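You operate a simulated robot arm through the tools that you are given. There is no shell and no other tool. Be economical: measure what you need, move in short steps, check, and stop when the job is done.

You are at the controls of a simulated robot arm. One attempt, no reset.

TASK
Top the blue pot up to its inner line from the cream saucepan.
Fine: blue lid off to the small burner's grate and on again; saucepan back.

Only the result counts: the job must be done as asked and must still hold three seconds after the hand-in. Knocking over, shifting, dropping, spilling or breaking anything else fails it. Lids that push on must go on centred and level and be pressed home; caps that screw on are set level and turned clockwise until they are tight.

THE ROBOT
A 7-joint arm with a fingered hand on a trunk, on a base that drives. Base frame: it is fixed to the floor where the robot stands at the start and does not move with it; the origin is under the middle of the robot, x ahead of it, y to its left, z up; the surface under the hand at the start is at about z = 908. Readings come in mm, rad, newtons and seconds.
With the tool pointing down near the work surface it reaches from about 120 to 740 mm from the robot's upright axis, wherever it stands. Its first joint turns from -1.204 to 3.002 rad. Payload 3.4 kg.
Tool frame: the origin (TCP) lies between the finger pads and is the grasp point; the fingertips stand 39 mm ahead of it; z points along the fingers, y is the line along which they close. Largest opening 180 mm; the body of the gripper starts 111 mm behind the TCP. The gripper is a hand of 3 fingers: y runs from the thumb to the fingers, the wrist lies at [0, 0, -262] in the tool frame.
Orientation is that of the tool frame in the base frame, as a unit quaternion [w, x, y, z]. With the fingers straight down and closing along the base's y, the tool's x points along the base's -x, its y along +y and its z along -z.

THE INTERFACE
- The arm moves only by the tool arm_command. Its argument "commands" is a list of rows, each a list of 2 entries, a list of its own where there are three numbers: the shift along the tool's x, y, z in units of 20 mm (1.0 is 20 mm), then the turn, a rotation vector about the tool's x, y, z in units of 8 degrees (1.0 is 8 degrees). In form: [[[tx, ty, tz], [rx, ry, rz]], ...]. A call has 1 to 10 rows; each row shifts and turns the commanded pose from where the row before left it, along the tool's axes as they then stand. A call with a number of a shift or a turn outside -1 to 1 is refused whole. Rows are played at 5 a second. More than 50 mm and 0.15 rad between two rows, and nothing of the call is played. Where a pose cannot be reached the arm comes as near as it can. A force on the tool above 90 N (or 10 N above the force at the start of the call, whichever is more), or a blocked arm, ends the call early, and 0.2 s more pass. In this call time passes only in rows, and 0.2 s behind the last. The reply holds the time, the measured pose of the TCP, the force on the tool along the base axes, the opening and the grip force, in the units named above and with some noise, with the torque about the TCP (base axes, N m) and any sound that the robot's microphone picked up, and new pictures: "show" is both (left out), scene, wrist or none.
- Cameras (640 x 400 px; columns grow to the right, rows downward): "scene" is now at [40.8, 31.2, 1912]; the picture's right is [0.54, -0.84, -0.00], its down [-0.74, -0.47, -0.48] and it looks along [0.40, 0.26, -0.88] (base axes); focal length 296 px, centre (320, 200). "wrist" rides on the gripper at [63, -36, -128] in the tool frame; the picture's right is [0.50, 0.87, 0.00], its down [-0.75, 0.44, -0.49] and it looks along [-0.43, 0.25, 0.87] (tool axes); focal length 226 px, centre (320, 200). There is no depth. A picture from a camera that has moved, and an enlarged one, comes with that camera's place and axes in the base frame and with its lens.
- raise_lower(by): slides the trunk up (or, below 0, down) by that many mm; the arm and the scene camera ride with it, the base frame stays. It gives what a move gives, with no picture.
- base_move(legs): drives the robot by 1 to 6 legs, each [ahead, left, turn to the left] in mm, mm and rad, along the robot's own axes; the way and the turn of a leg run together, so that a leg with both is an arc; at most 1500 mm and 3.142 rad a leg. The arm and the cameras ride along, it lands a little off, and it stops where it bumps. It gives what a move gives, and a new picture of the scene camera.
- finger_targets(finger1, finger2, thumb_bend): sets how far each is bent, from 0 (flat) to 1 (curled in); at 0.3 the hand is open as for a grip, at 0.7 the pads meet at the TCP. One left out holds its place. A second passes; each finger stops where it meets its share of the squeeze, and holds until it gets a number again. It is the only way to open and close the hand. It gives what a move gives, with no picture; readings hold the bend of each and the force on the fingers (four entries, about 0 where the hand has none), thumb and palm.
- pan_tilt(pan, tilt): turns the head with the scene camera to pan (to the left, within 2.496 rad either way) and tilt (down, from -0.506 to 1.204), counted from straight ahead of the robot. It gives what a move gives, and a new picture of the scene camera.
- close_up(camera, box): a new picture of the part [left, top, right, bottom] of that camera's present view, enlarged. The clock stands still meanwhile.
- job_done(): hands the job in; it is judged then, once.

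Go step by step. Nothing tells you exact positions but the pictures and the camera data: compare them with the known pose of the tool, close in by small moves and look again before you grip or let go. The budget is 120 turns and 260 pictures, counting those below and the enlarged ones. Unless the task says otherwise, let go and move clear before handing in, and close with one line.

The tools are called as name(argument=value, ...) on one line, values as JSON. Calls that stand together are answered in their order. arm_command: Moves the arm, as the interface text tells. Its arguments: {"type":"object","properties":{"commands":{"type":"array"},"show":{"type":"string","enum":["both","scene","wrist","none"]}},"required":["commands"]} The other tools are called the same way: raise_lower (by) slides the trunk up or down; finger_targets (finger1, finger2, thumb_bend) moves the fingers one by one; base_move (legs) drives the base; pan_tilt (pan, tilt) turns the head that bears the scene camera; close_up (camera, box) takes an enlarged picture of a part of a camera's view; job_done () hands the job in.

At the start:

```text
time: 0.0
ee_pos: [420.7, 138.0, 1315.4]
tool_rot: [-0.001, 0.0, 1.0, 0.001]
force: [-0.3, 0.2, -0.9]
moment: [-0.01, -0.01, -0.02]
gripper_width: 179.8
grasp_force: 0.1
shape: jaw
bend: [0.3, 0.3, 0.3]
finger forces: [0.0, 0.0, 0.1, 0.0, 0.1, 0.1]
trunk travel left (down, up): [-400.0, 142.0]
robot x, y, heading: [-0.6, -0.4, 0.002]
head pan, tilt: [0.571, 1.066]
```

scene: 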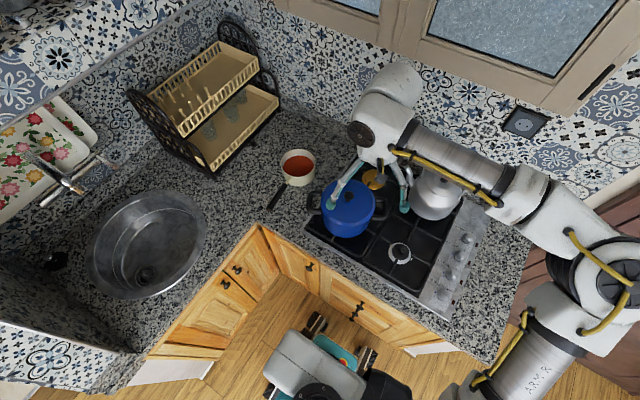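
wrist: 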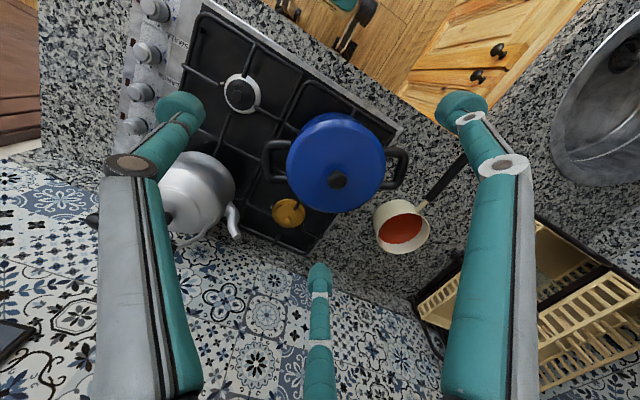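

I see the stove with the blue lidded pot, a kettle, and the cream saucepan with red liquid on the counter left of the hob. I take close looks first to measure.

close_up(camera="scene", box=[250, 130, 410, 230])

close_up(camera="wrist", box=[180, 60, 500, 260])

close_up(camera="scene", box=[300, 180, 500, 305])

```text
4.00 times, centred on (330, 180) of scene
camera zoom: at [40.8, 31.2, 1912.0], right [0.54, -0.84, 0.0], down [-0.74, -0.47, -0.48], along [0.4, 0.26, -0.88], focal length 1183 px, centre (280, 280)
```

zoom: 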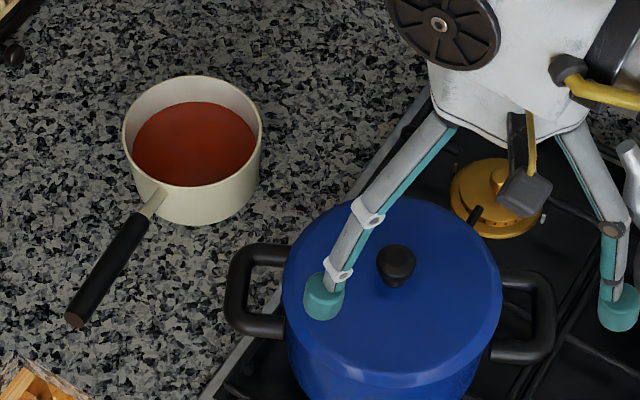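

```text
2.00 times, centred on (340, 160) of wrist
camera zoom: at [358.7, 103.1, 1444.2], right [-0.5, 0.87, 0.0], down [0.75, 0.43, 0.49], along [0.43, 0.25, -0.87], focal length 452 px, centre (280, 280)
```

zoom: 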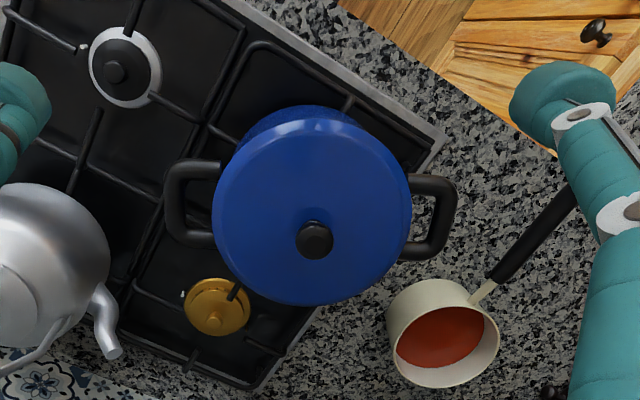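

```text
3.20 times, centred on (400, 242) of scene
camera zoom: at [40.8, 31.2, 1912.0], right [0.54, -0.84, 0.0], down [-0.74, -0.47, -0.48], along [0.4, 0.26, -0.88], focal length 947 px, centre (64, 64)
```

zoom: 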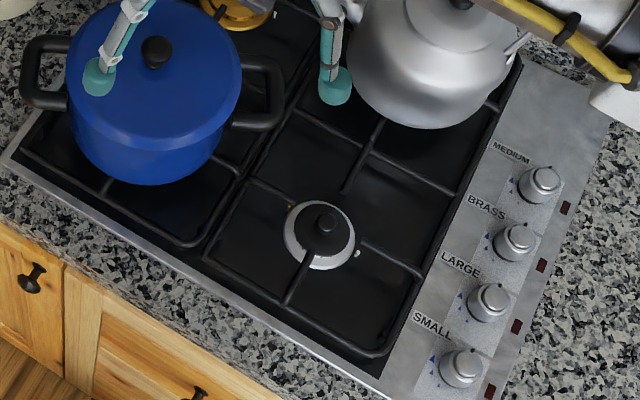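

The small burner is the empty front-right one (about x 478, y -19). The lid knob seems to be near (481, 206, 1097). I test how the fingers close before going near.

finger_targets(finger1=0.6, finger2=0.6, thumb_bend=0.6)

close_up(camera="wrist", box=[0, 0, 640, 400])

close_up(camera="scene", box=[300, 120, 460, 220])

```text
time: 1.0
ee_pos: [419.6, 140.4, 1316.5]
tool_rot: [0.0, 0.0, 1.0, 0.0]
force: [-0.4, 0.1, 0.1]
moment: [-0.04, 0.03, -0.01]
gripper_width: 34.1
grasp_force: 0.2
shape: fingers
bend: [0.6, 0.6, 0.6]
finger forces: [0.0, 0.0, 0.0, 0.0, 0.0, 0.1]
trunk travel left (down, up): [-400.0, 142.0]
robot x, y, heading: [2.3, 2.0, 0.002]
head pan, tilt: [0.571, 1.066]
```

```text
1.00 times, centred on (320, 200) of wrist (not enlarged: the box is as wide or as high as the picture)
camera zoom: at [356.5, 104.0, 1444.7], right [-0.5, 0.87, 0.0], down [0.75, 0.43, 0.49], along [0.43, 0.25, -0.87], focal length 226 px, centre (320, 200)
```

zoom: 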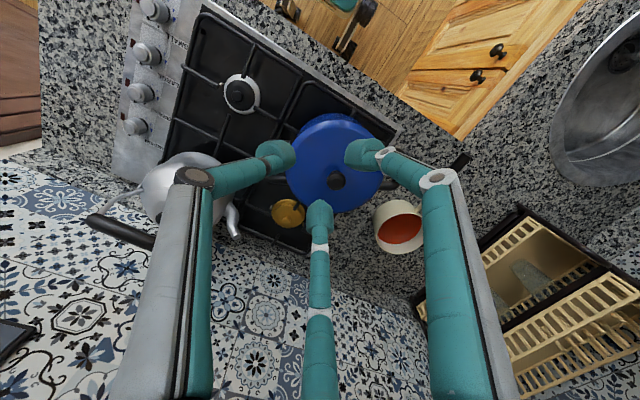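

```text
4.00 times, centred on (380, 170) of scene
camera zoom: at [40.9, 31.2, 1912.0], right [0.54, -0.84, 0.0], down [-0.74, -0.47, -0.48], along [0.4, 0.26, -0.88], focal length 1183 px, centre (80, 320)
```

zoom: 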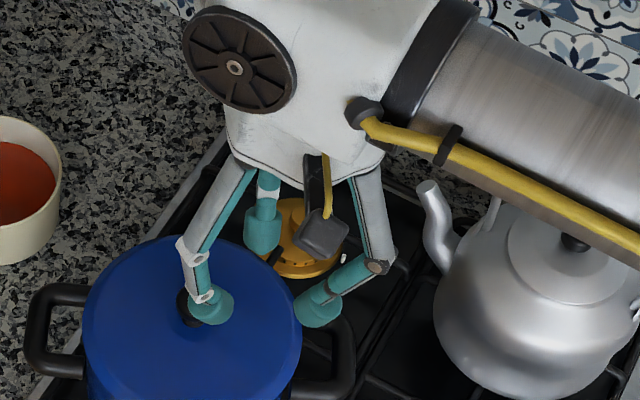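

The fingers close to the centre like a three-jaw chuck, so the lid knob can be gripped straight from above. I open partway and move above the knob to re-measure it.

finger_targets(finger1=0.48, finger2=0.48, thumb_bend=0.48)

arm_command(commands=[[[-0.61, 0.66, 1], [0, 0, 0]], [[-0.61, 0.66, 1], [0, 0, 0]], [[-0.61, 0.66, 1], [0, 0, 0]], [[-0.61, 0.66, 1], [0, 0, 0]], [[-0.61, 0.66, 1], [0, 0, 0]]])

```text
time: 2.0
ee_pos: [418.1, 139.5, 1315.4]
tool_rot: [0.0, -0.001, 1.0, -0.001]
force: [0.2, 0.6, 0.1]
moment: [-0.01, -0.01, -0.01]
gripper_width: 80.2
grasp_force: 0.1
shape: fingers
bend: [0.48, 0.48, 0.48]
finger forces: [0.0, 0.0, 0.0, 0.0, 0.0, 0.0]
trunk travel left (down, up): [-400.0, 142.0]
robot x, y, heading: [-2.1, 2.2, -0.003]
head pan, tilt: [0.571, 1.066]
```

```text
time: 3.2
ee_pos: [481.2, 208.8, 1215.9]
tool_rot: [0.0, 0.0, 1.0, -0.001]
force: [0.5, -0.1, 0.3]
moment: [-0.03, 0.01, -0.03]
gripper_width: 80.6
grasp_force: 0.0
shape: fingers
bend: [0.48, 0.48, 0.48]
finger forces: [0.0, 0.0, 0.0, 0.1, 0.1, 0.0]
trunk travel left (down, up): [-400.0, 142.0]
robot x, y, heading: [-0.1, -1.5, -0.003]
head pan, tilt: [0.571, 1.066]
camera scene: at [42.8, 34.0, 1911.9], right [0.54, -0.84, 0.0], down [-0.74, -0.47, -0.48], along [0.4, 0.26, -0.88], focal length 296 px, centre (320, 200)
camera wrist: at [417.3, 172.1, 1345.1], right [-0.5, 0.87, 0.0], down [0.75, 0.43, 0.49], along [0.43, 0.25, -0.87], focal length 226 px, centre (320, 200)
```

scene: 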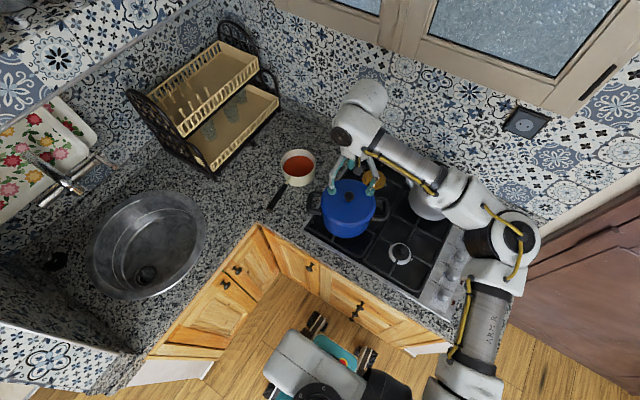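
wrist: 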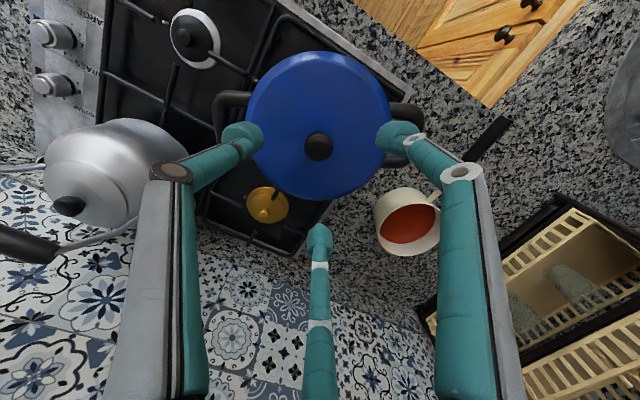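

The hand is centred over the knob within a couple of mm; knob top about z 1098. I take close-ups to see the knob's height and the handle of the saucepan.

close_up(camera="wrist", box=[210, 30, 530, 230])

close_up(camera="scene", box=[250, 140, 410, 240])

```text
2.00 times, centred on (370, 130) of wrist
camera zoom: at [417.3, 172.1, 1345.1], right [-0.5, 0.87, 0.0], down [0.75, 0.43, 0.49], along [0.43, 0.25, -0.87], focal length 452 px, centre (220, 340)
```

zoom: 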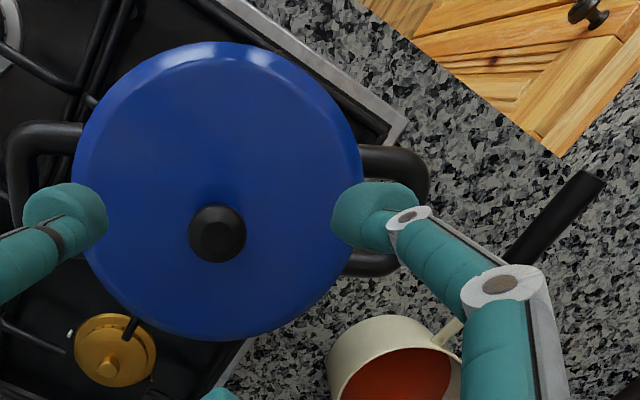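

```text
4.00 times, centred on (330, 190) of scene
camera zoom: at [42.8, 34.0, 1911.9], right [0.54, -0.84, 0.0], down [-0.74, -0.47, -0.48], along [0.4, 0.26, -0.88], focal length 1183 px, centre (280, 240)
```

zoom: 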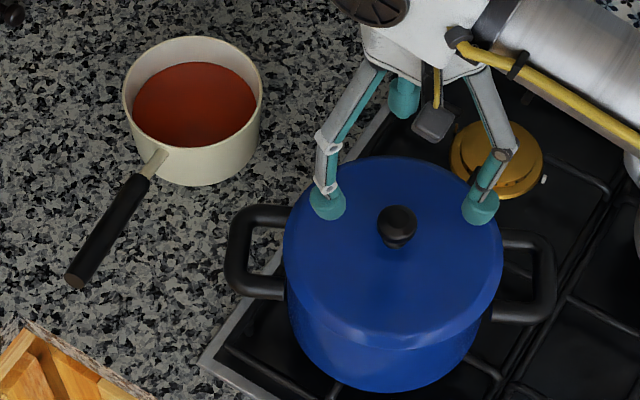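

The knob stands only ~20 mm above the lid, so the fingertips must come almost to the lid surface (TCP about z 1120). I go down most of the way and look.

arm_command(commands=[[[0, -0.05, 1], [0, 0, 0]], [[0, 0, 1], [0, 0, 0]], [[0, 0, 1], [0, 0, 0]], [[0, 0, 1], [0, 0, 0]], [[0, 0, 0.4], [0, 0, 0]]], show="none")

close_up(camera="wrist", box=[220, 60, 420, 260])

close_up(camera="scene", box=[310, 150, 390, 230])

```text
time: 4.4
ee_pos: [479.3, 205.2, 1128.0]
tool_rot: [0.001, 0.0, 1.0, -0.001]
force: [-0.5, -0.1, 0.4]
moment: [0.03, 0.01, 0.01]
gripper_width: 80.4
grasp_force: 0.1
shape: fingers
bend: [0.48, 0.48, 0.48]
finger forces: [0.1, 0.1, 0.0, 0.1, 0.0, 0.1]
trunk travel left (down, up): [-400.0, 142.0]
robot x, y, heading: [-1.5, 0.1, 0.0]
head pan, tilt: [0.571, 1.066]
```

```text
2.00 times, centred on (320, 160) of wrist
camera zoom: at [417.5, 169.1, 1256.5], right [-0.5, 0.87, 0.0], down [0.75, 0.43, 0.49], along [0.43, 0.25, -0.87], focal length 452 px, centre (320, 280)
```

zoom: 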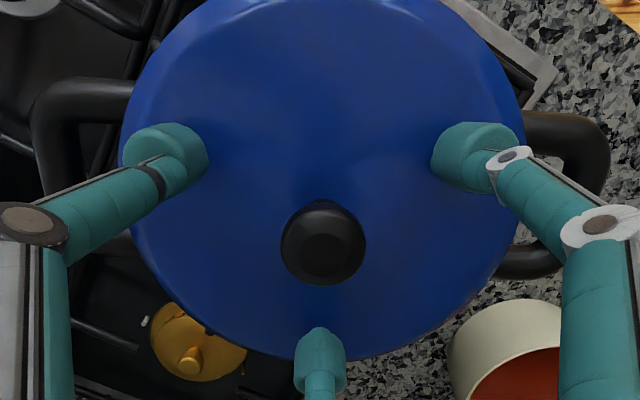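

```text
5.00 times, centred on (350, 190) of scene
camera zoom: at [41.8, 32.2, 1912.0], right [0.54, -0.84, 0.0], down [-0.74, -0.47, -0.48], along [0.4, 0.26, -0.88], focal length 1479 px, centre (170, 250)
```

zoom: 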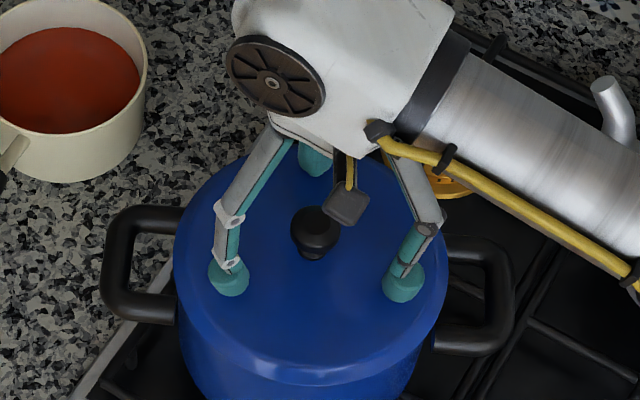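

Centred on the knob. I lower slowly until light contact or the planned height.

arm_command(commands=[[[0, 0.04, 0.2], [0, 0, 0]], [[0, 0, 0.15], [0, 0, 0]]], show="none")

close_up(camera="scene", box=[310, 150, 390, 230])

```text
time: 5.0
ee_pos: [481.1, 205.8, 1120.6]
tool_rot: [0.001, 0.0, 1.0, 0.0]
force: [0.9, 0.2, -0.7]
moment: [0.03, 0.0, 0.0]
gripper_width: 80.2
grasp_force: 0.2
shape: fingers
bend: [0.48, 0.48, 0.48]
finger forces: [0.0, 0.0, 0.1, 0.0, 0.0, 0.0]
trunk travel left (down, up): [-400.0, 142.0]
robot x, y, heading: [-2.0, 0.7, -0.004]
head pan, tilt: [0.571, 1.066]
```

```text
5.00 times, centred on (350, 190) of scene
camera zoom: at [42.0, 32.4, 1912.0], right [0.54, -0.84, 0.0], down [-0.74, -0.47, -0.48], along [0.4, 0.26, -0.88], focal length 1479 px, centre (170, 250)
```

zoom: 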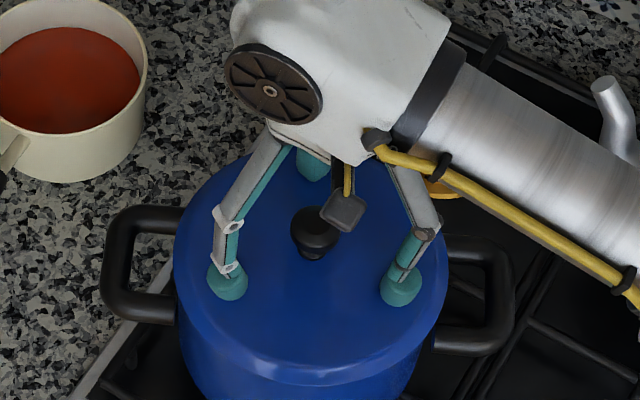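

arm_command(commands=[[[0, 0, 0.15], [0, 0, 0]]], show="none")

finger_targets(finger1=0.58, finger2=0.58, thumb_bend=0.58)

close_up(camera="wrist", box=[240, 100, 400, 260])

close_up(camera="scene", box=[310, 150, 390, 230])

```text
time: 5.4
ee_pos: [479.9, 205.5, 1117.4]
tool_rot: [0.0, -0.001, 1.0, 0.0]
force: [-0.2, -0.3, 0.2]
moment: [-0.01, -0.02, 0.0]
gripper_width: 80.3
grasp_force: 0.0
shape: fingers
bend: [0.48, 0.48, 0.48]
finger forces: [0.0, 0.0, 0.0, 0.0, 0.0, 0.0]
trunk travel left (down, up): [-400.0, 142.0]
robot x, y, heading: [1.2, -2.1, -0.001]
head pan, tilt: [0.571, 1.066]
```

```text
time: 6.4
ee_pos: [478.6, 205.5, 1120.2]
tool_rot: [0.001, 0.0, 1.0, 0.001]
force: [1.8, 0.5, 22.2]
moment: [0.04, 0.01, 0.04]
gripper_width: 52.6
grasp_force: 12.2
shape: fingers
bend: [0.56, 0.56, 0.56]
finger forces: [8.7, 7.3, 0.0, 0.0, 8.0, 0.1]
trunk travel left (down, up): [-400.0, 142.0]
robot x, y, heading: [2.2, -1.0, 0.0]
head pan, tilt: [0.571, 1.066]
```

```text
2.50 times, centred on (320, 180) of wrist
camera zoom: at [416.4, 168.9, 1248.0], right [-0.5, 0.87, 0.0], down [0.75, 0.43, 0.5], along [0.43, 0.25, -0.87], focal length 565 px, centre (320, 250)
```

zoom: 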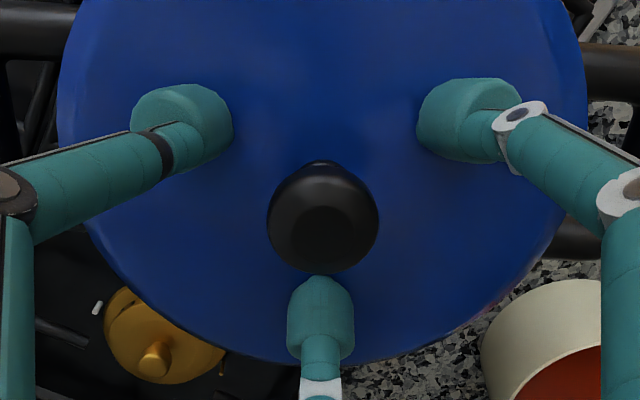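

```text
5.00 times, centred on (350, 190) of scene
camera zoom: at [37.5, 30.4, 1912.4], right [0.54, -0.84, 0.0], down [-0.74, -0.47, -0.48], along [0.41, 0.26, -0.88], focal length 1479 px, centre (170, 250)
```

zoom: 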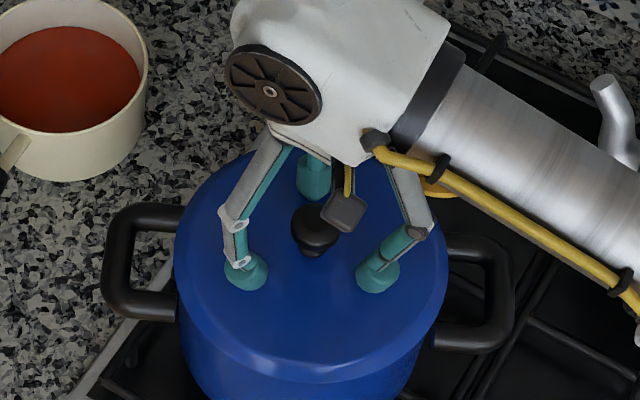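

The tips sink as they bend and touched the lid lightly (22 N). I raise 5 mm and then close on the knob.

arm_command(commands=[[[0, 0, -0.3], [0, 0, 0]]], show="none")

finger_targets(finger1=0.6, finger2=0.6, thumb_bend=0.6)

close_up(camera="scene", box=[310, 150, 390, 230])

```text
time: 6.8
ee_pos: [480.2, 206.3, 1122.2]
tool_rot: [-0.002, 0.0, 1.0, -0.002]
force: [-0.1, 0.2, -0.2]
moment: [-0.02, -0.02, -0.03]
gripper_width: 46.3
grasp_force: 0.2
shape: fingers
bend: [0.57, 0.57, 0.57]
finger forces: [0.1, 0.1, 0.1, 0.0, 0.0, 0.0]
trunk travel left (down, up): [-400.0, 142.0]
robot x, y, heading: [-2.3, 0.8, 0.002]
head pan, tilt: [0.571, 1.066]
```

```text
time: 7.8
ee_pos: [479.9, 205.1, 1124.0]
tool_rot: [0.0, -0.001, 1.0, 0.0]
force: [0.6, -0.8, -0.3]
moment: [0.0, -0.02, -0.03]
gripper_width: 34.3
grasp_force: 0.0
shape: fingers
bend: [0.6, 0.6, 0.6]
finger forces: [0.0, 0.0, 0.0, 0.0, 0.0, 0.0]
trunk travel left (down, up): [-400.0, 142.0]
robot x, y, heading: [-0.3, -2.2, 0.001]
head pan, tilt: [0.571, 1.066]
```

```text
5.00 times, centred on (350, 190) of scene
camera zoom: at [41.9, 32.5, 1912.0], right [0.54, -0.84, 0.0], down [-0.74, -0.47, -0.48], along [0.4, 0.26, -0.88], focal length 1479 px, centre (170, 250)
```

zoom: 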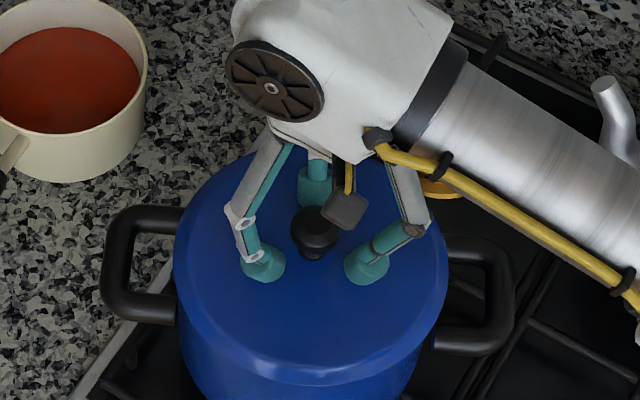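

Clear of the lid now, and the tips sit around the knob's neck level. I close further until they hold.

finger_targets(finger1=0.64, finger2=0.64, thumb_bend=0.64)

finger_targets(finger1=0.72, finger2=0.72, thumb_bend=0.72)

close_up(camera="scene", box=[310, 150, 390, 230])

close_up(camera="wrist", box=[240, 100, 400, 260])

```text
time: 8.8
ee_pos: [479.8, 204.4, 1124.3]
tool_rot: [0.0, 0.0, 1.0, 0.0]
force: [0.2, -0.3, 0.3]
moment: [0.03, -0.05, 0.03]
gripper_width: 18.8
grasp_force: 0.1
shape: fingers
bend: [0.64, 0.64, 0.64]
finger forces: [0.1, 0.0, 0.1, 0.1, 0.0, 0.0]
trunk travel left (down, up): [-400.0, 142.0]
robot x, y, heading: [2.6, -2.9, -0.002]
head pan, tilt: [0.571, 1.066]
```

```text
time: 9.8
ee_pos: [480.1, 205.3, 1124.5]
tool_rot: [0.0, -0.001, 1.0, 0.0]
force: [-0.7, -0.3, 0.7]
moment: [-0.04, -0.02, 0.01]
gripper_width: 9.0
grasp_force: 11.3
shape: fingers
bend: [0.69, 0.69, 0.68]
finger forces: [8.2, 7.5, 0.1, 0.1, 7.1, 0.0]
trunk travel left (down, up): [-400.0, 142.0]
robot x, y, heading: [-0.6, 2.2, 0.005]
head pan, tilt: [0.571, 1.066]
```

```text
5.00 times, centred on (350, 190) of scene
camera zoom: at [42.1, 32.7, 1912.0], right [0.54, -0.84, 0.0], down [-0.74, -0.47, -0.48], along [0.4, 0.26, -0.88], focal length 1479 px, centre (170, 250)
```

zoom: 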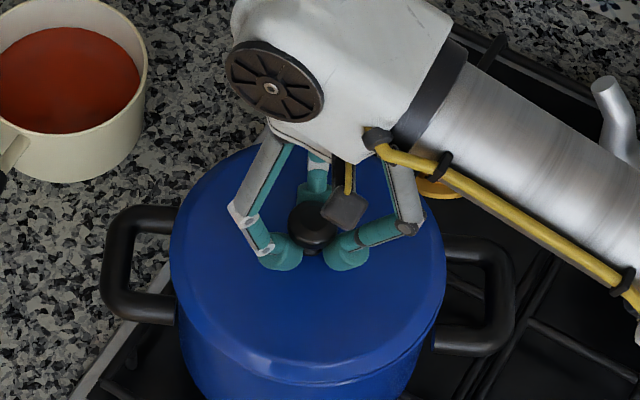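

```text
2.50 times, centred on (320, 180) of wrist
camera zoom: at [417.2, 169.5, 1252.5], right [-0.5, 0.87, 0.0], down [0.75, 0.43, 0.49], along [0.43, 0.25, -0.87], focal length 565 px, centre (320, 250)
```

zoom: 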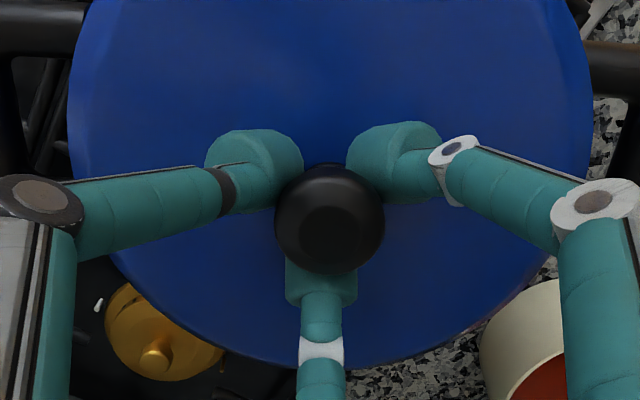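

The lid is gripped firmly under the knob. I lift straight up.

arm_command(commands=[[[0, 0, -0.3], [0, 0, 0]], [[0, 0, -0.7], [0, 0, 0]], [[0, 0, -1], [0, 0, 0]], [[0, 0, -1], [0, 0, 0]], [[0, 0, -1], [0, 0, 0]]])

```text
time: 11.0
ee_pos: [479.9, 205.2, 1204.8]
tool_rot: [0.002, 0.0, 1.0, 0.0]
force: [0.8, 0.1, -1.8]
moment: [-0.01, 0.0, -0.03]
gripper_width: 9.0
grasp_force: 11.5
shape: fingers
bend: [0.69, 0.69, 0.68]
finger forces: [8.5, 7.6, 0.0, 0.0, 6.9, 0.0]
trunk travel left (down, up): [-400.0, 142.0]
robot x, y, heading: [-1.7, -0.3, 0.001]
head pan, tilt: [0.571, 1.066]
camera scene: at [41.4, 32.9, 1912.0], right [0.54, -0.84, 0.0], down [-0.74, -0.47, -0.48], along [0.4, 0.26, -0.88], focal length 296 px, centre (320, 200)
camera wrist: at [417.7, 169.1, 1333.3], right [-0.5, 0.87, 0.0], down [0.75, 0.43, 0.49], along [0.43, 0.25, -0.87], focal length 226 px, centre (320, 200)
```

scene: 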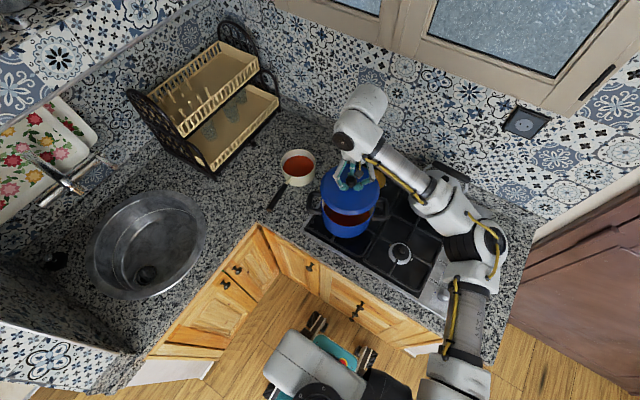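
wrist: 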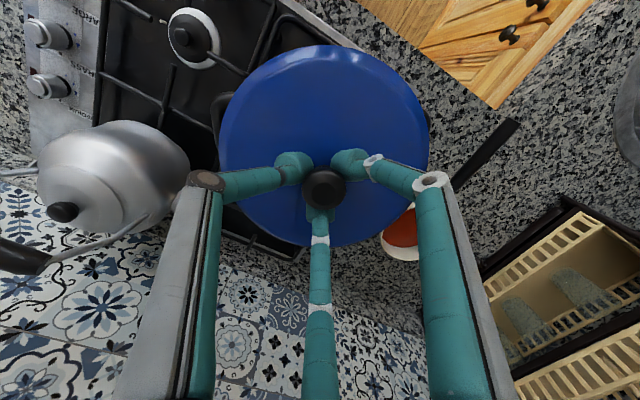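

The lid is off and clear. I carry it toward the small burner (about 477, -17) at this height.

arm_command(commands=[[[0, -1, 0], [0, 0, 0]], [[0, -1, 0], [0, 0, 0]], [[0, -1, 0], [0, 0, 0]], [[0, -1, 0], [0, 0, 0]], [[0, -1, 0], [0, 0, 0]], [[0, -1, 0], [0, 0, 0]], [[0, -1, 0], [0, 0, 0]], [[0, -1, 0], [0, 0, 0]], [[0, -1, 0], [0, 0, 0]]])

```text
time: 13.0
ee_pos: [480.0, 23.2, 1205.1]
tool_rot: [0.0, -0.001, 1.0, 0.001]
force: [0.6, -0.2, -1.1]
moment: [0.04, 0.02, 0.01]
gripper_width: 8.9
grasp_force: 11.3
shape: fingers
bend: [0.69, 0.69, 0.68]
finger forces: [8.6, 7.7, 0.1, 0.0, 7.2, 0.0]
trunk travel left (down, up): [-400.0, 142.0]
robot x, y, heading: [1.3, -3.1, -0.001]
head pan, tilt: [0.571, 1.066]
camera scene: at [41.8, 27.3, 1912.1], right [0.54, -0.84, 0.0], down [-0.74, -0.47, -0.48], along [0.4, 0.26, -0.88], focal length 296 px, centre (320, 200)
camera wrist: at [416.8, -12.5, 1333.4], right [-0.5, 0.87, 0.0], down [0.75, 0.43, 0.49], along [0.43, 0.25, -0.87], focal length 226 px, centre (320, 200)
```

scene: 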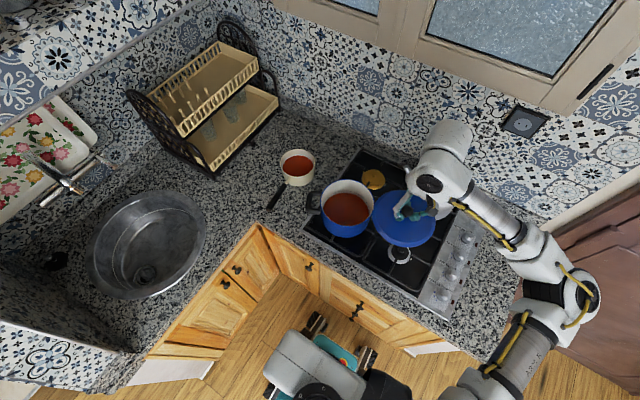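
wrist: 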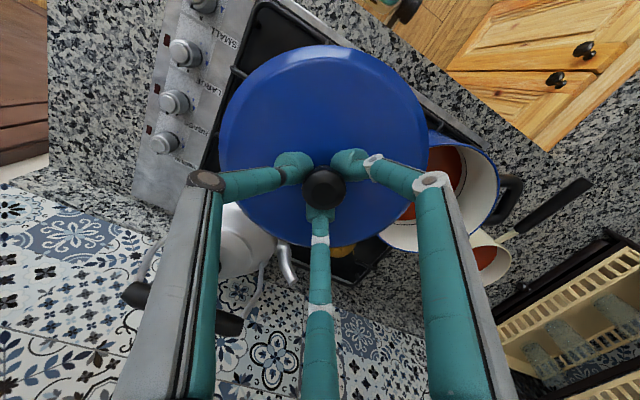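

The pot is open now. I look into it for the line, and re-measure the small burner.

close_up(camera="scene", box=[300, 165, 396, 245])

close_up(camera="scene", box=[350, 170, 470, 280])

```text
5.00 times, centred on (348, 205) of scene
camera zoom: at [41.8, 27.3, 1912.1], right [0.54, -0.84, 0.0], down [-0.74, -0.47, -0.48], along [0.4, 0.26, -0.88], focal length 1479 px, centre (180, 175)
```

zoom: 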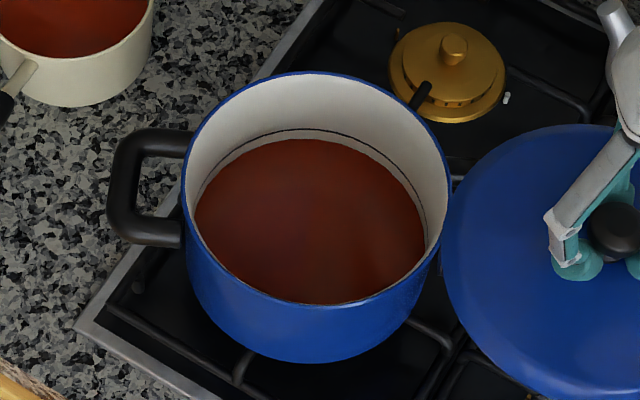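

```text
3.64 times, centred on (410, 225) of scene
camera zoom: at [41.8, 27.3, 1912.1], right [0.54, -0.84, 0.0], down [-0.74, -0.47, -0.48], along [0.4, 0.26, -0.88], focal length 1076 px, centre (-7, 109)
```

zoom: 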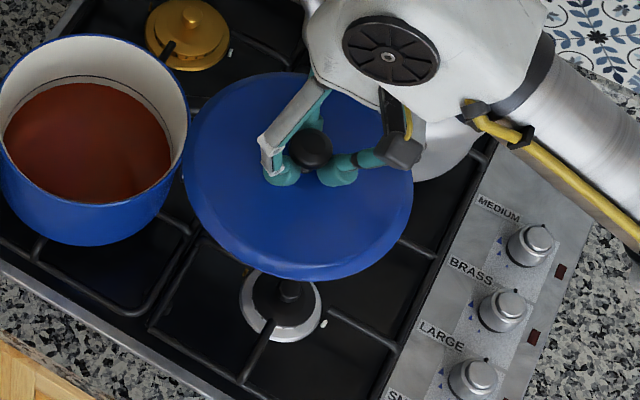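

The liquid sits a bit below the black inner line. Small burner centre is about (470, -18); I move over it and start down.

arm_command(commands=[[[0.17, -0.7, 0.5], [0, 0, 0]], [[0.17, -0.7, 0.8], [0, 0, 0]], [[0.16, -0.65, 1], [0, 0, 0]], [[0, 0, 1], [0, 0, 0]], [[0, 0, 1], [0, 0, 0]], [[0, 0, 1], [0, 0, 0]], [[0, 0, 1], [0, 0, 0]], [[0, 0, 1], [0, 0, 0]]])

```text
time: 14.8
ee_pos: [470.6, -15.3, 1057.2]
tool_rot: [0.001, 0.0, 1.0, 0.0]
force: [-0.7, -1.3, 1.0]
moment: [0.21, -0.07, -0.02]
gripper_width: 10.2
grasp_force: 21.2
shape: fingers
bend: [0.7, 0.72, 0.66]
finger forces: [13.7, 16.1, 0.1, 0.0, 12.3, 0.1]
trunk travel left (down, up): [-400.0, 142.0]
robot x, y, heading: [-1.1, 3.4, 0.002]
head pan, tilt: [0.571, 1.066]
camera scene: at [41.5, 27.3, 1912.1], right [0.54, -0.84, 0.0], down [-0.74, -0.47, -0.48], along [0.4, 0.26, -0.88], focal length 296 px, centre (320, 200)
camera wrist: at [407.9, -51.6, 1185.5], right [-0.5, 0.87, 0.0], down [0.75, 0.43, 0.49], along [0.43, 0.25, -0.87], focal length 226 px, centre (320, 200)
```

scene: 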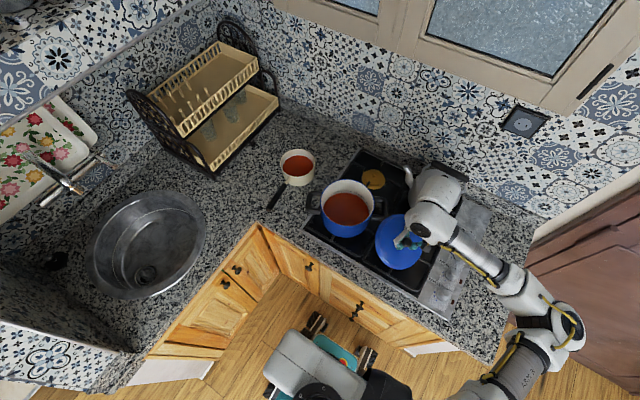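
wrist: 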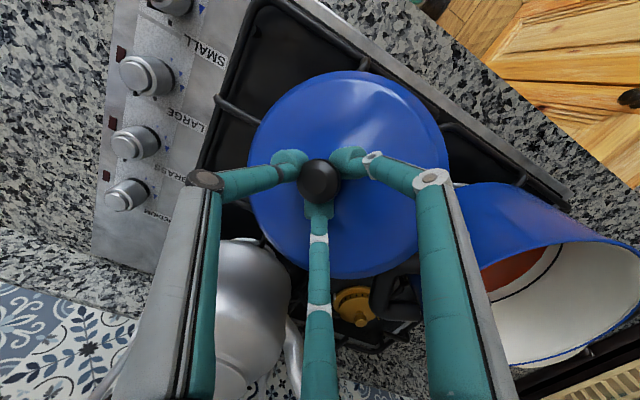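

The finger forces changed; the lid may be touching the pot handle. I look closely.

close_up(camera="scene", box=[340, 170, 460, 290])

close_up(camera="wrist", box=[220, 50, 480, 350])

```text
3.33 times, centred on (400, 230) of scene
camera zoom: at [41.5, 27.3, 1912.1], right [0.54, -0.84, 0.0], down [-0.74, -0.47, -0.48], along [0.4, 0.26, -0.88], focal length 986 px, centre (53, 100)
```

zoom: 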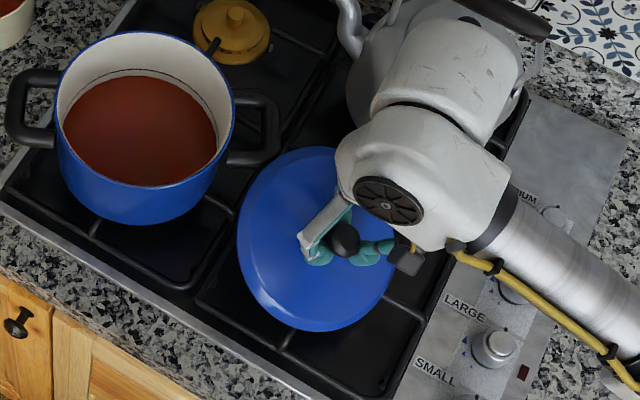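

```text
1.33 times, centred on (350, 200) of wrist
camera zoom: at [407.9, -51.6, 1185.5], right [-0.5, 0.87, 0.0], down [0.75, 0.43, 0.49], along [0.43, 0.25, -0.87], focal length 301 px, centre (280, 200)
```

zoom: 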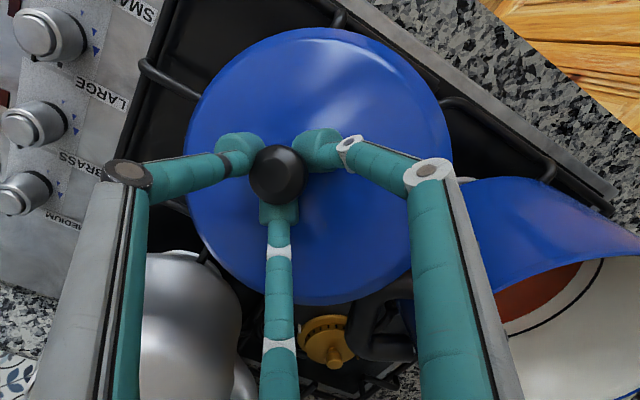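

The lid has tilted in the grip (its +y side is high). I raise again and look whether the tilt remains.

arm_command(commands=[[[0, 0, -0.5], [0, 0, 0]], [[0, 0, -0.8], [0, 0, 0]], [[0, 0, -0.8], [0, 0, 0]], [[0, 0, -0.8], [0, 0, 0]]], show="none")

close_up(camera="scene", box=[340, 150, 460, 270])

close_up(camera="wrist", box=[220, 50, 480, 350])

```text
time: 15.8
ee_pos: [470.8, -14.8, 1117.3]
tool_rot: [0.0, 0.0, 1.0, 0.0]
force: [0.1, 0.0, -1.7]
moment: [-0.02, 0.01, 0.01]
gripper_width: 9.3
grasp_force: 20.9
shape: fingers
bend: [0.7, 0.71, 0.67]
finger forces: [17.7, 14.5, 0.0, 0.0, 8.8, 0.0]
trunk travel left (down, up): [-400.0, 142.0]
robot x, y, heading: [1.2, -0.9, -0.001]
head pan, tilt: [0.571, 1.066]
```

```text
3.33 times, centred on (400, 210) of scene
camera zoom: at [41.6, 28.9, 1912.0], right [0.54, -0.84, 0.0], down [-0.74, -0.47, -0.48], along [0.4, 0.26, -0.88], focal length 986 px, centre (53, 167)
```

zoom: 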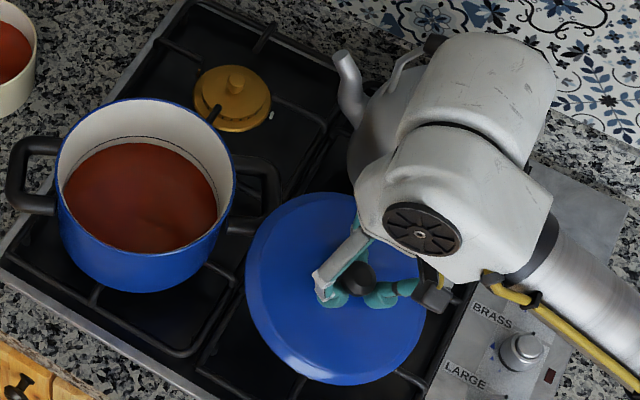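

```text
1.33 times, centred on (350, 200) of wrist
camera zoom: at [408.9, -50.5, 1244.9], right [-0.5, 0.87, 0.0], down [0.75, 0.43, 0.49], along [0.43, 0.25, -0.87], focal length 301 px, centre (280, 200)
```

zoom: 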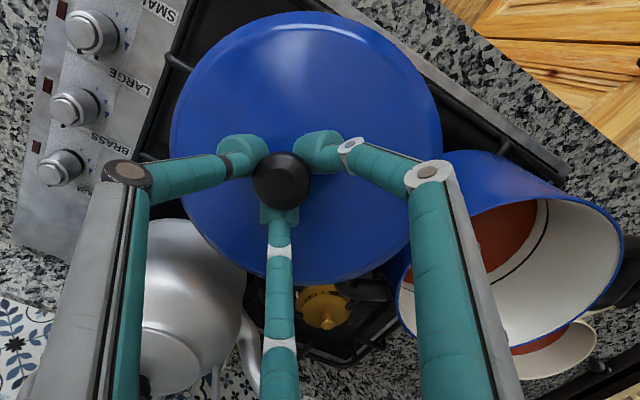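

The torque reading says the lid edge touched the pot's handle at about (509, 85). I shift the lid away from it (toward -y and -x) and come down again in small steps.

arm_command(commands=[[[0.25, -0.6, 0], [0, 0, 0]], [[0.25, -0.6, 0], [0, 0, 0]], [[0, 0, 0.7], [0, 0, 0]], [[0, 0, 0.7], [0, 0, 0]], [[0, 0, 0.7], [0, 0, 0]]], show="none")

close_up(camera="scene", box=[340, 160, 460, 280])

close_up(camera="wrist", box=[220, 50, 480, 350])

```text
time: 17.0
ee_pos: [459.1, -39.6, 1073.8]
tool_rot: [0.001, 0.0, 1.0, 0.001]
force: [-0.7, -0.3, -1.2]
moment: [-0.04, -0.02, -0.03]
gripper_width: 9.5
grasp_force: 20.4
shape: fingers
bend: [0.7, 0.71, 0.67]
finger forces: [17.8, 14.4, 0.1, 0.1, 8.7, 0.0]
trunk travel left (down, up): [-400.0, 142.0]
robot x, y, heading: [6.4, -1.9, 0.001]
head pan, tilt: [0.571, 1.066]
```

```text
3.33 times, centred on (400, 220) of scene
camera zoom: at [42.1, 27.9, 1912.0], right [0.54, -0.84, 0.0], down [-0.74, -0.47, -0.48], along [0.4, 0.26, -0.88], focal length 986 px, centre (53, 133)
```

zoom: 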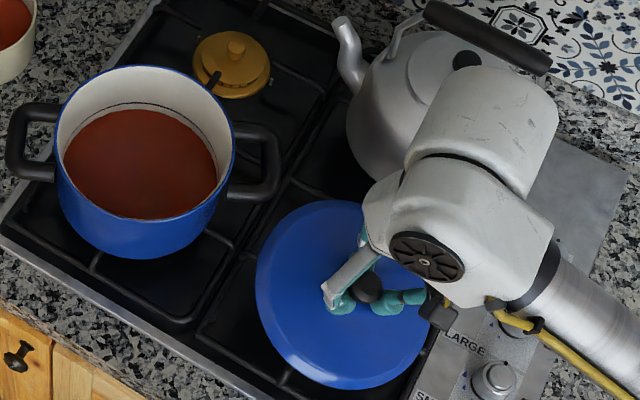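

```text
1.33 times, centred on (350, 200) of wrist
camera zoom: at [397.6, -75.6, 1202.1], right [-0.5, 0.87, 0.0], down [0.75, 0.43, 0.49], along [0.43, 0.25, -0.87], focal length 301 px, centre (280, 200)
```

zoom: 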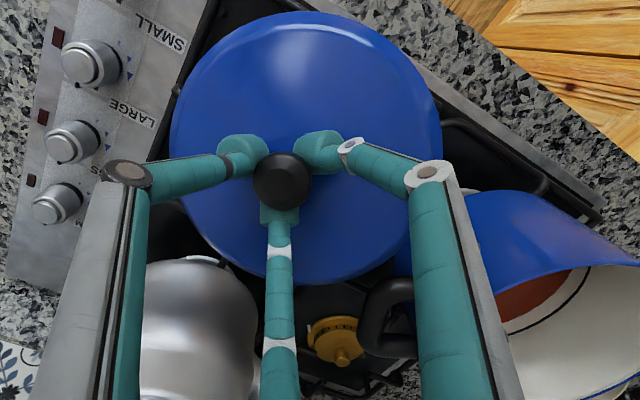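

Clear of the handle now. I keep descending.

arm_command(commands=[[[0, 0, 0.7], [0, 0, 0]], [[0, 0, 0.7], [0, 0, 0]], [[0, 0, 0.5], [0, 0, 0]]], show="none")

close_up(camera="scene", box=[340, 180, 460, 300])

```text
time: 17.8
ee_pos: [461.4, -38.6, 1036.2]
tool_rot: [0.0, 0.001, 1.0, 0.0]
force: [-0.8, -0.5, 0.2]
moment: [-0.06, 0.01, 0.0]
gripper_width: 9.6
grasp_force: 21.6
shape: fingers
bend: [0.7, 0.71, 0.68]
finger forces: [20.1, 16.5, 0.0, 0.0, 7.3, 0.0]
trunk travel left (down, up): [-400.0, 142.0]
robot x, y, heading: [2.1, -0.8, 0.002]
head pan, tilt: [0.571, 1.066]
```

```text
3.33 times, centred on (400, 240) of scene
camera zoom: at [41.2, 28.5, 1912.1], right [0.54, -0.84, 0.0], down [-0.74, -0.47, -0.48], along [0.4, 0.26, -0.88], focal length 986 px, centre (53, 67)
```

zoom: 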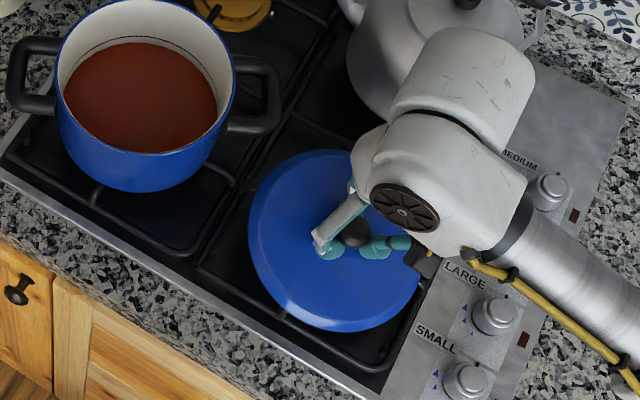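

The low edge may be just touching. I shift 8 mm back toward the burner centre and continue down in 4 mm steps.

arm_command(commands=[[[0, 0.4, -0.1], [0, 0, 0]], [[0, 0, 0.2], [0, 0, 0]], [[0, 0, 0.2], [0, 0, 0]], [[0, 0, 0.2], [0, 0, 0]]], show="none")

close_up(camera="wrist", box=[160, 0, 480, 400])

```text
time: 18.8
ee_pos: [460.5, -30.6, 1026.3]
tool_rot: [0.002, 0.0, 1.0, 0.0]
force: [1.0, -0.2, 2.4]
moment: [-0.07, 0.11, 0.0]
gripper_width: 9.0
grasp_force: 22.1
shape: fingers
bend: [0.7, 0.71, 0.69]
finger forces: [17.1, 21.6, 0.1, 0.0, 6.3, 0.0]
trunk travel left (down, up): [-400.0, 142.0]
robot x, y, heading: [0.7, -0.1, -0.001]
head pan, tilt: [0.571, 1.066]
```

```text
1.00 times, centred on (320, 200) of wrist (not enlarged: the box is as wide or as high as the picture)
camera zoom: at [397.4, -66.8, 1155.3], right [-0.5, 0.87, 0.0], down [0.75, 0.43, 0.49], along [0.43, 0.25, -0.87], focal length 226 px, centre (320, 200)
```

zoom: 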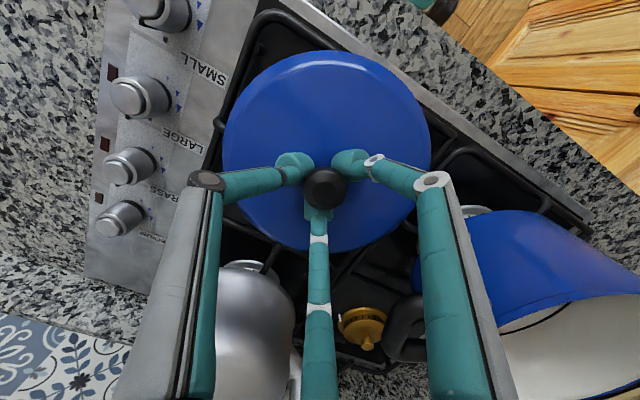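

The lid has levelled out and is bearing on the grate. A few mm more to confirm.

arm_command(commands=[[[0, 0, 0.15], [0, 0, 0]], [[0, 0, 0.1], [0, 0, 0]]], show="none")

close_up(camera="wrist", box=[200, 30, 450, 280])

close_up(camera="scene", box=[340, 180, 460, 300])

```text
time: 19.4
ee_pos: [460.7, -30.9, 1022.5]
tool_rot: [0.002, 0.0, 1.0, 0.0]
force: [-0.1, 1.5, 15.5]
moment: [-0.13, 0.19, -0.01]
gripper_width: 7.8
grasp_force: 29.1
shape: fingers
bend: [0.7, 0.7, 0.7]
finger forces: [18.6, 25.9, 0.0, 0.0, 13.9, 0.0]
trunk travel left (down, up): [-400.0, 142.0]
robot x, y, heading: [2.4, -2.5, 0.0]
head pan, tilt: [0.571, 1.066]
```

```text
1.60 times, centred on (325, 155) of wrist
camera zoom: at [397.3, -67.0, 1150.6], right [-0.5, 0.87, 0.0], down [0.75, 0.43, 0.5], along [0.43, 0.25, -0.87], focal length 362 px, centre (312, 272)
```

zoom: 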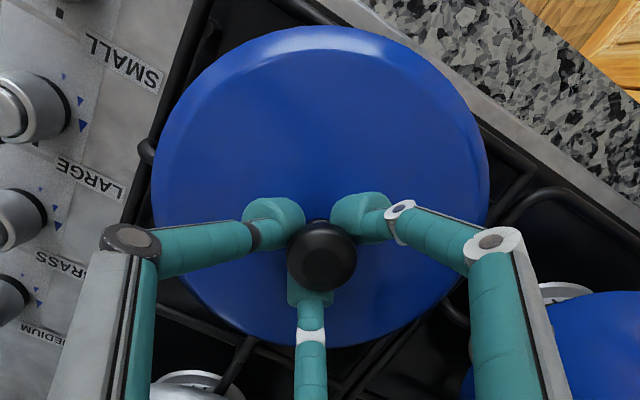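

```text
3.33 times, centred on (400, 240) of scene
camera zoom: at [38.7, 29.0, 1912.4], right [0.54, -0.84, 0.0], down [-0.74, -0.47, -0.48], along [0.41, 0.26, -0.88], focal length 986 px, centre (53, 67)
```

zoom: 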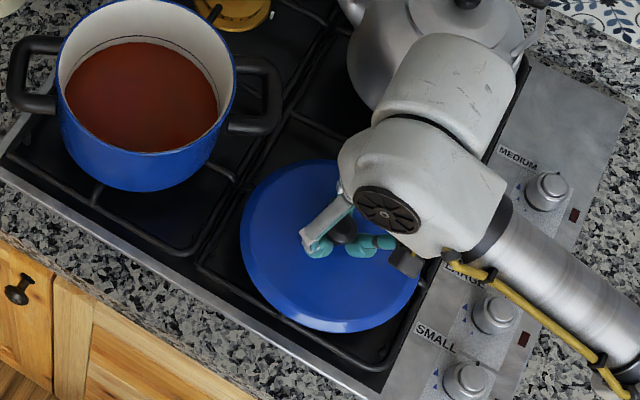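

The lid is firmly on the grate. I ease off 3 mm, open gently and rise.

arm_command(commands=[[[0, 0, -0.15], [0, 0, 0]]], show="none")

finger_targets(finger1=0.6, finger2=0.6, thumb_bend=0.6)

finger_targets(finger1=0.48, finger2=0.48, thumb_bend=0.48)

arm_command(commands=[[[0, 0, -0.5], [0, 0, 0]], [[0, 0, -1], [0, 0, 0]], [[0, 0, -1], [0, 0, 0]], [[0, 0, -1], [0, 0, 0]], [[0, 0, -1], [0, 0, 0]], [[0, 0, -1], [0, 0, 0]], [[0, 0, -1], [0, 0, 0]], [[0, 0, -1], [0, 0, 0]], [[0, 0, -1], [0, 0, 0]], [[0, 0, -1], [0, 0, 0]]])

```text
time: 19.8
ee_pos: [460.5, -31.8, 1023.4]
tool_rot: [-0.001, 0.0, 1.0, 0.0]
force: [1.0, 0.0, 2.3]
moment: [-0.1, 0.07, 0.01]
gripper_width: 7.6
grasp_force: 23.6
shape: fingers
bend: [0.7, 0.7, 0.7]
finger forces: [15.0, 22.3, 0.1, 0.0, 9.0, 0.0]
trunk travel left (down, up): [-400.0, 142.0]
robot x, y, heading: [-3.9, -3.2, 0.002]
head pan, tilt: [0.571, 1.066]
```

```text
time: 20.8
ee_pos: [459.2, -30.5, 1024.6]
tool_rot: [0.002, 0.0, 1.0, 0.001]
force: [0.7, -0.9, 23.2]
moment: [0.2, 0.0, -0.04]
gripper_width: 26.5
grasp_force: 11.5
shape: fingers
bend: [0.65, 0.65, 0.6]
finger forces: [12.1, 11.2, 0.0, 0.0, 0.0, 0.0]
trunk travel left (down, up): [-400.0, 142.0]
robot x, y, heading: [2.5, -1.1, 0.0]
head pan, tilt: [0.571, 1.066]
```

```text
time: 21.8
ee_pos: [459.9, -30.5, 1024.0]
tool_rot: [0.0, 0.0, 1.0, 0.0]
force: [0.3, -0.1, -0.6]
moment: [0.01, -0.04, 0.01]
gripper_width: 80.5
grasp_force: 0.0
shape: fingers
bend: [0.48, 0.48, 0.48]
finger forces: [0.1, 0.1, 0.0, 0.0, 0.1, 0.1]
trunk travel left (down, up): [-400.0, 142.0]
robot x, y, heading: [-0.2, 1.4, -0.006]
head pan, tilt: [0.571, 1.066]
```

```text
time: 24.0
ee_pos: [460.9, -31.2, 1213.5]
tool_rot: [0.0, -0.001, 1.0, 0.0]
force: [0.8, -0.3, -0.3]
moment: [0.01, 0.0, 0.0]
gripper_width: 80.2
grasp_force: 0.1
shape: fingers
bend: [0.48, 0.48, 0.48]
finger forces: [0.0, 0.0, 0.0, 0.0, 0.0, 0.0]
trunk travel left (down, up): [-400.0, 142.0]
robot x, y, heading: [-1.7, 2.5, 0.004]
head pan, tilt: [0.571, 1.066]
camera scene: at [40.8, 28.6, 1912.1], right [0.54, -0.84, 0.0], down [-0.74, -0.47, -0.48], along [0.4, 0.26, -0.88], focal length 296 px, centre (320, 200)
camera wrist: at [398.2, -67.5, 1342.0], right [-0.5, 0.87, 0.0], down [0.75, 0.43, 0.49], along [0.43, 0.25, -0.87], focal length 226 px, centre (320, 200)
```

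scene: 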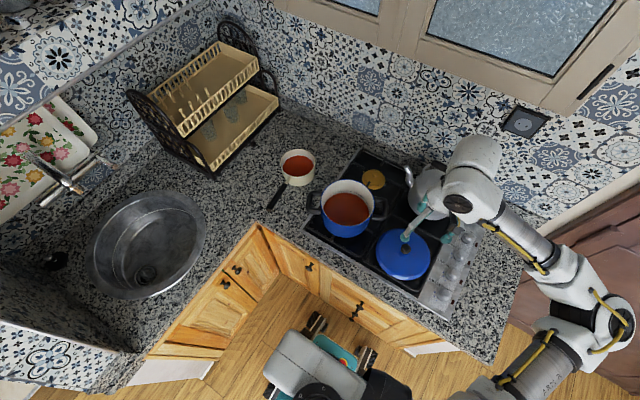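
wrist: 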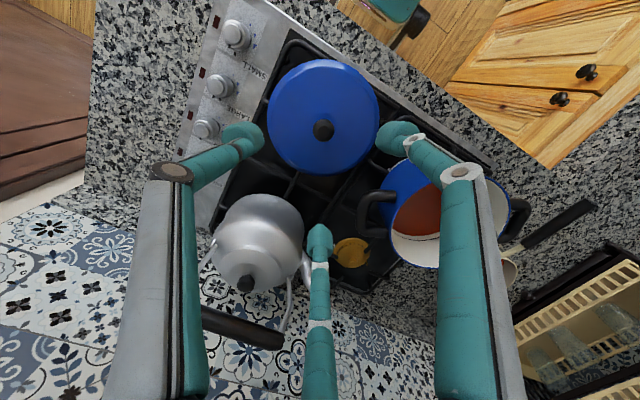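

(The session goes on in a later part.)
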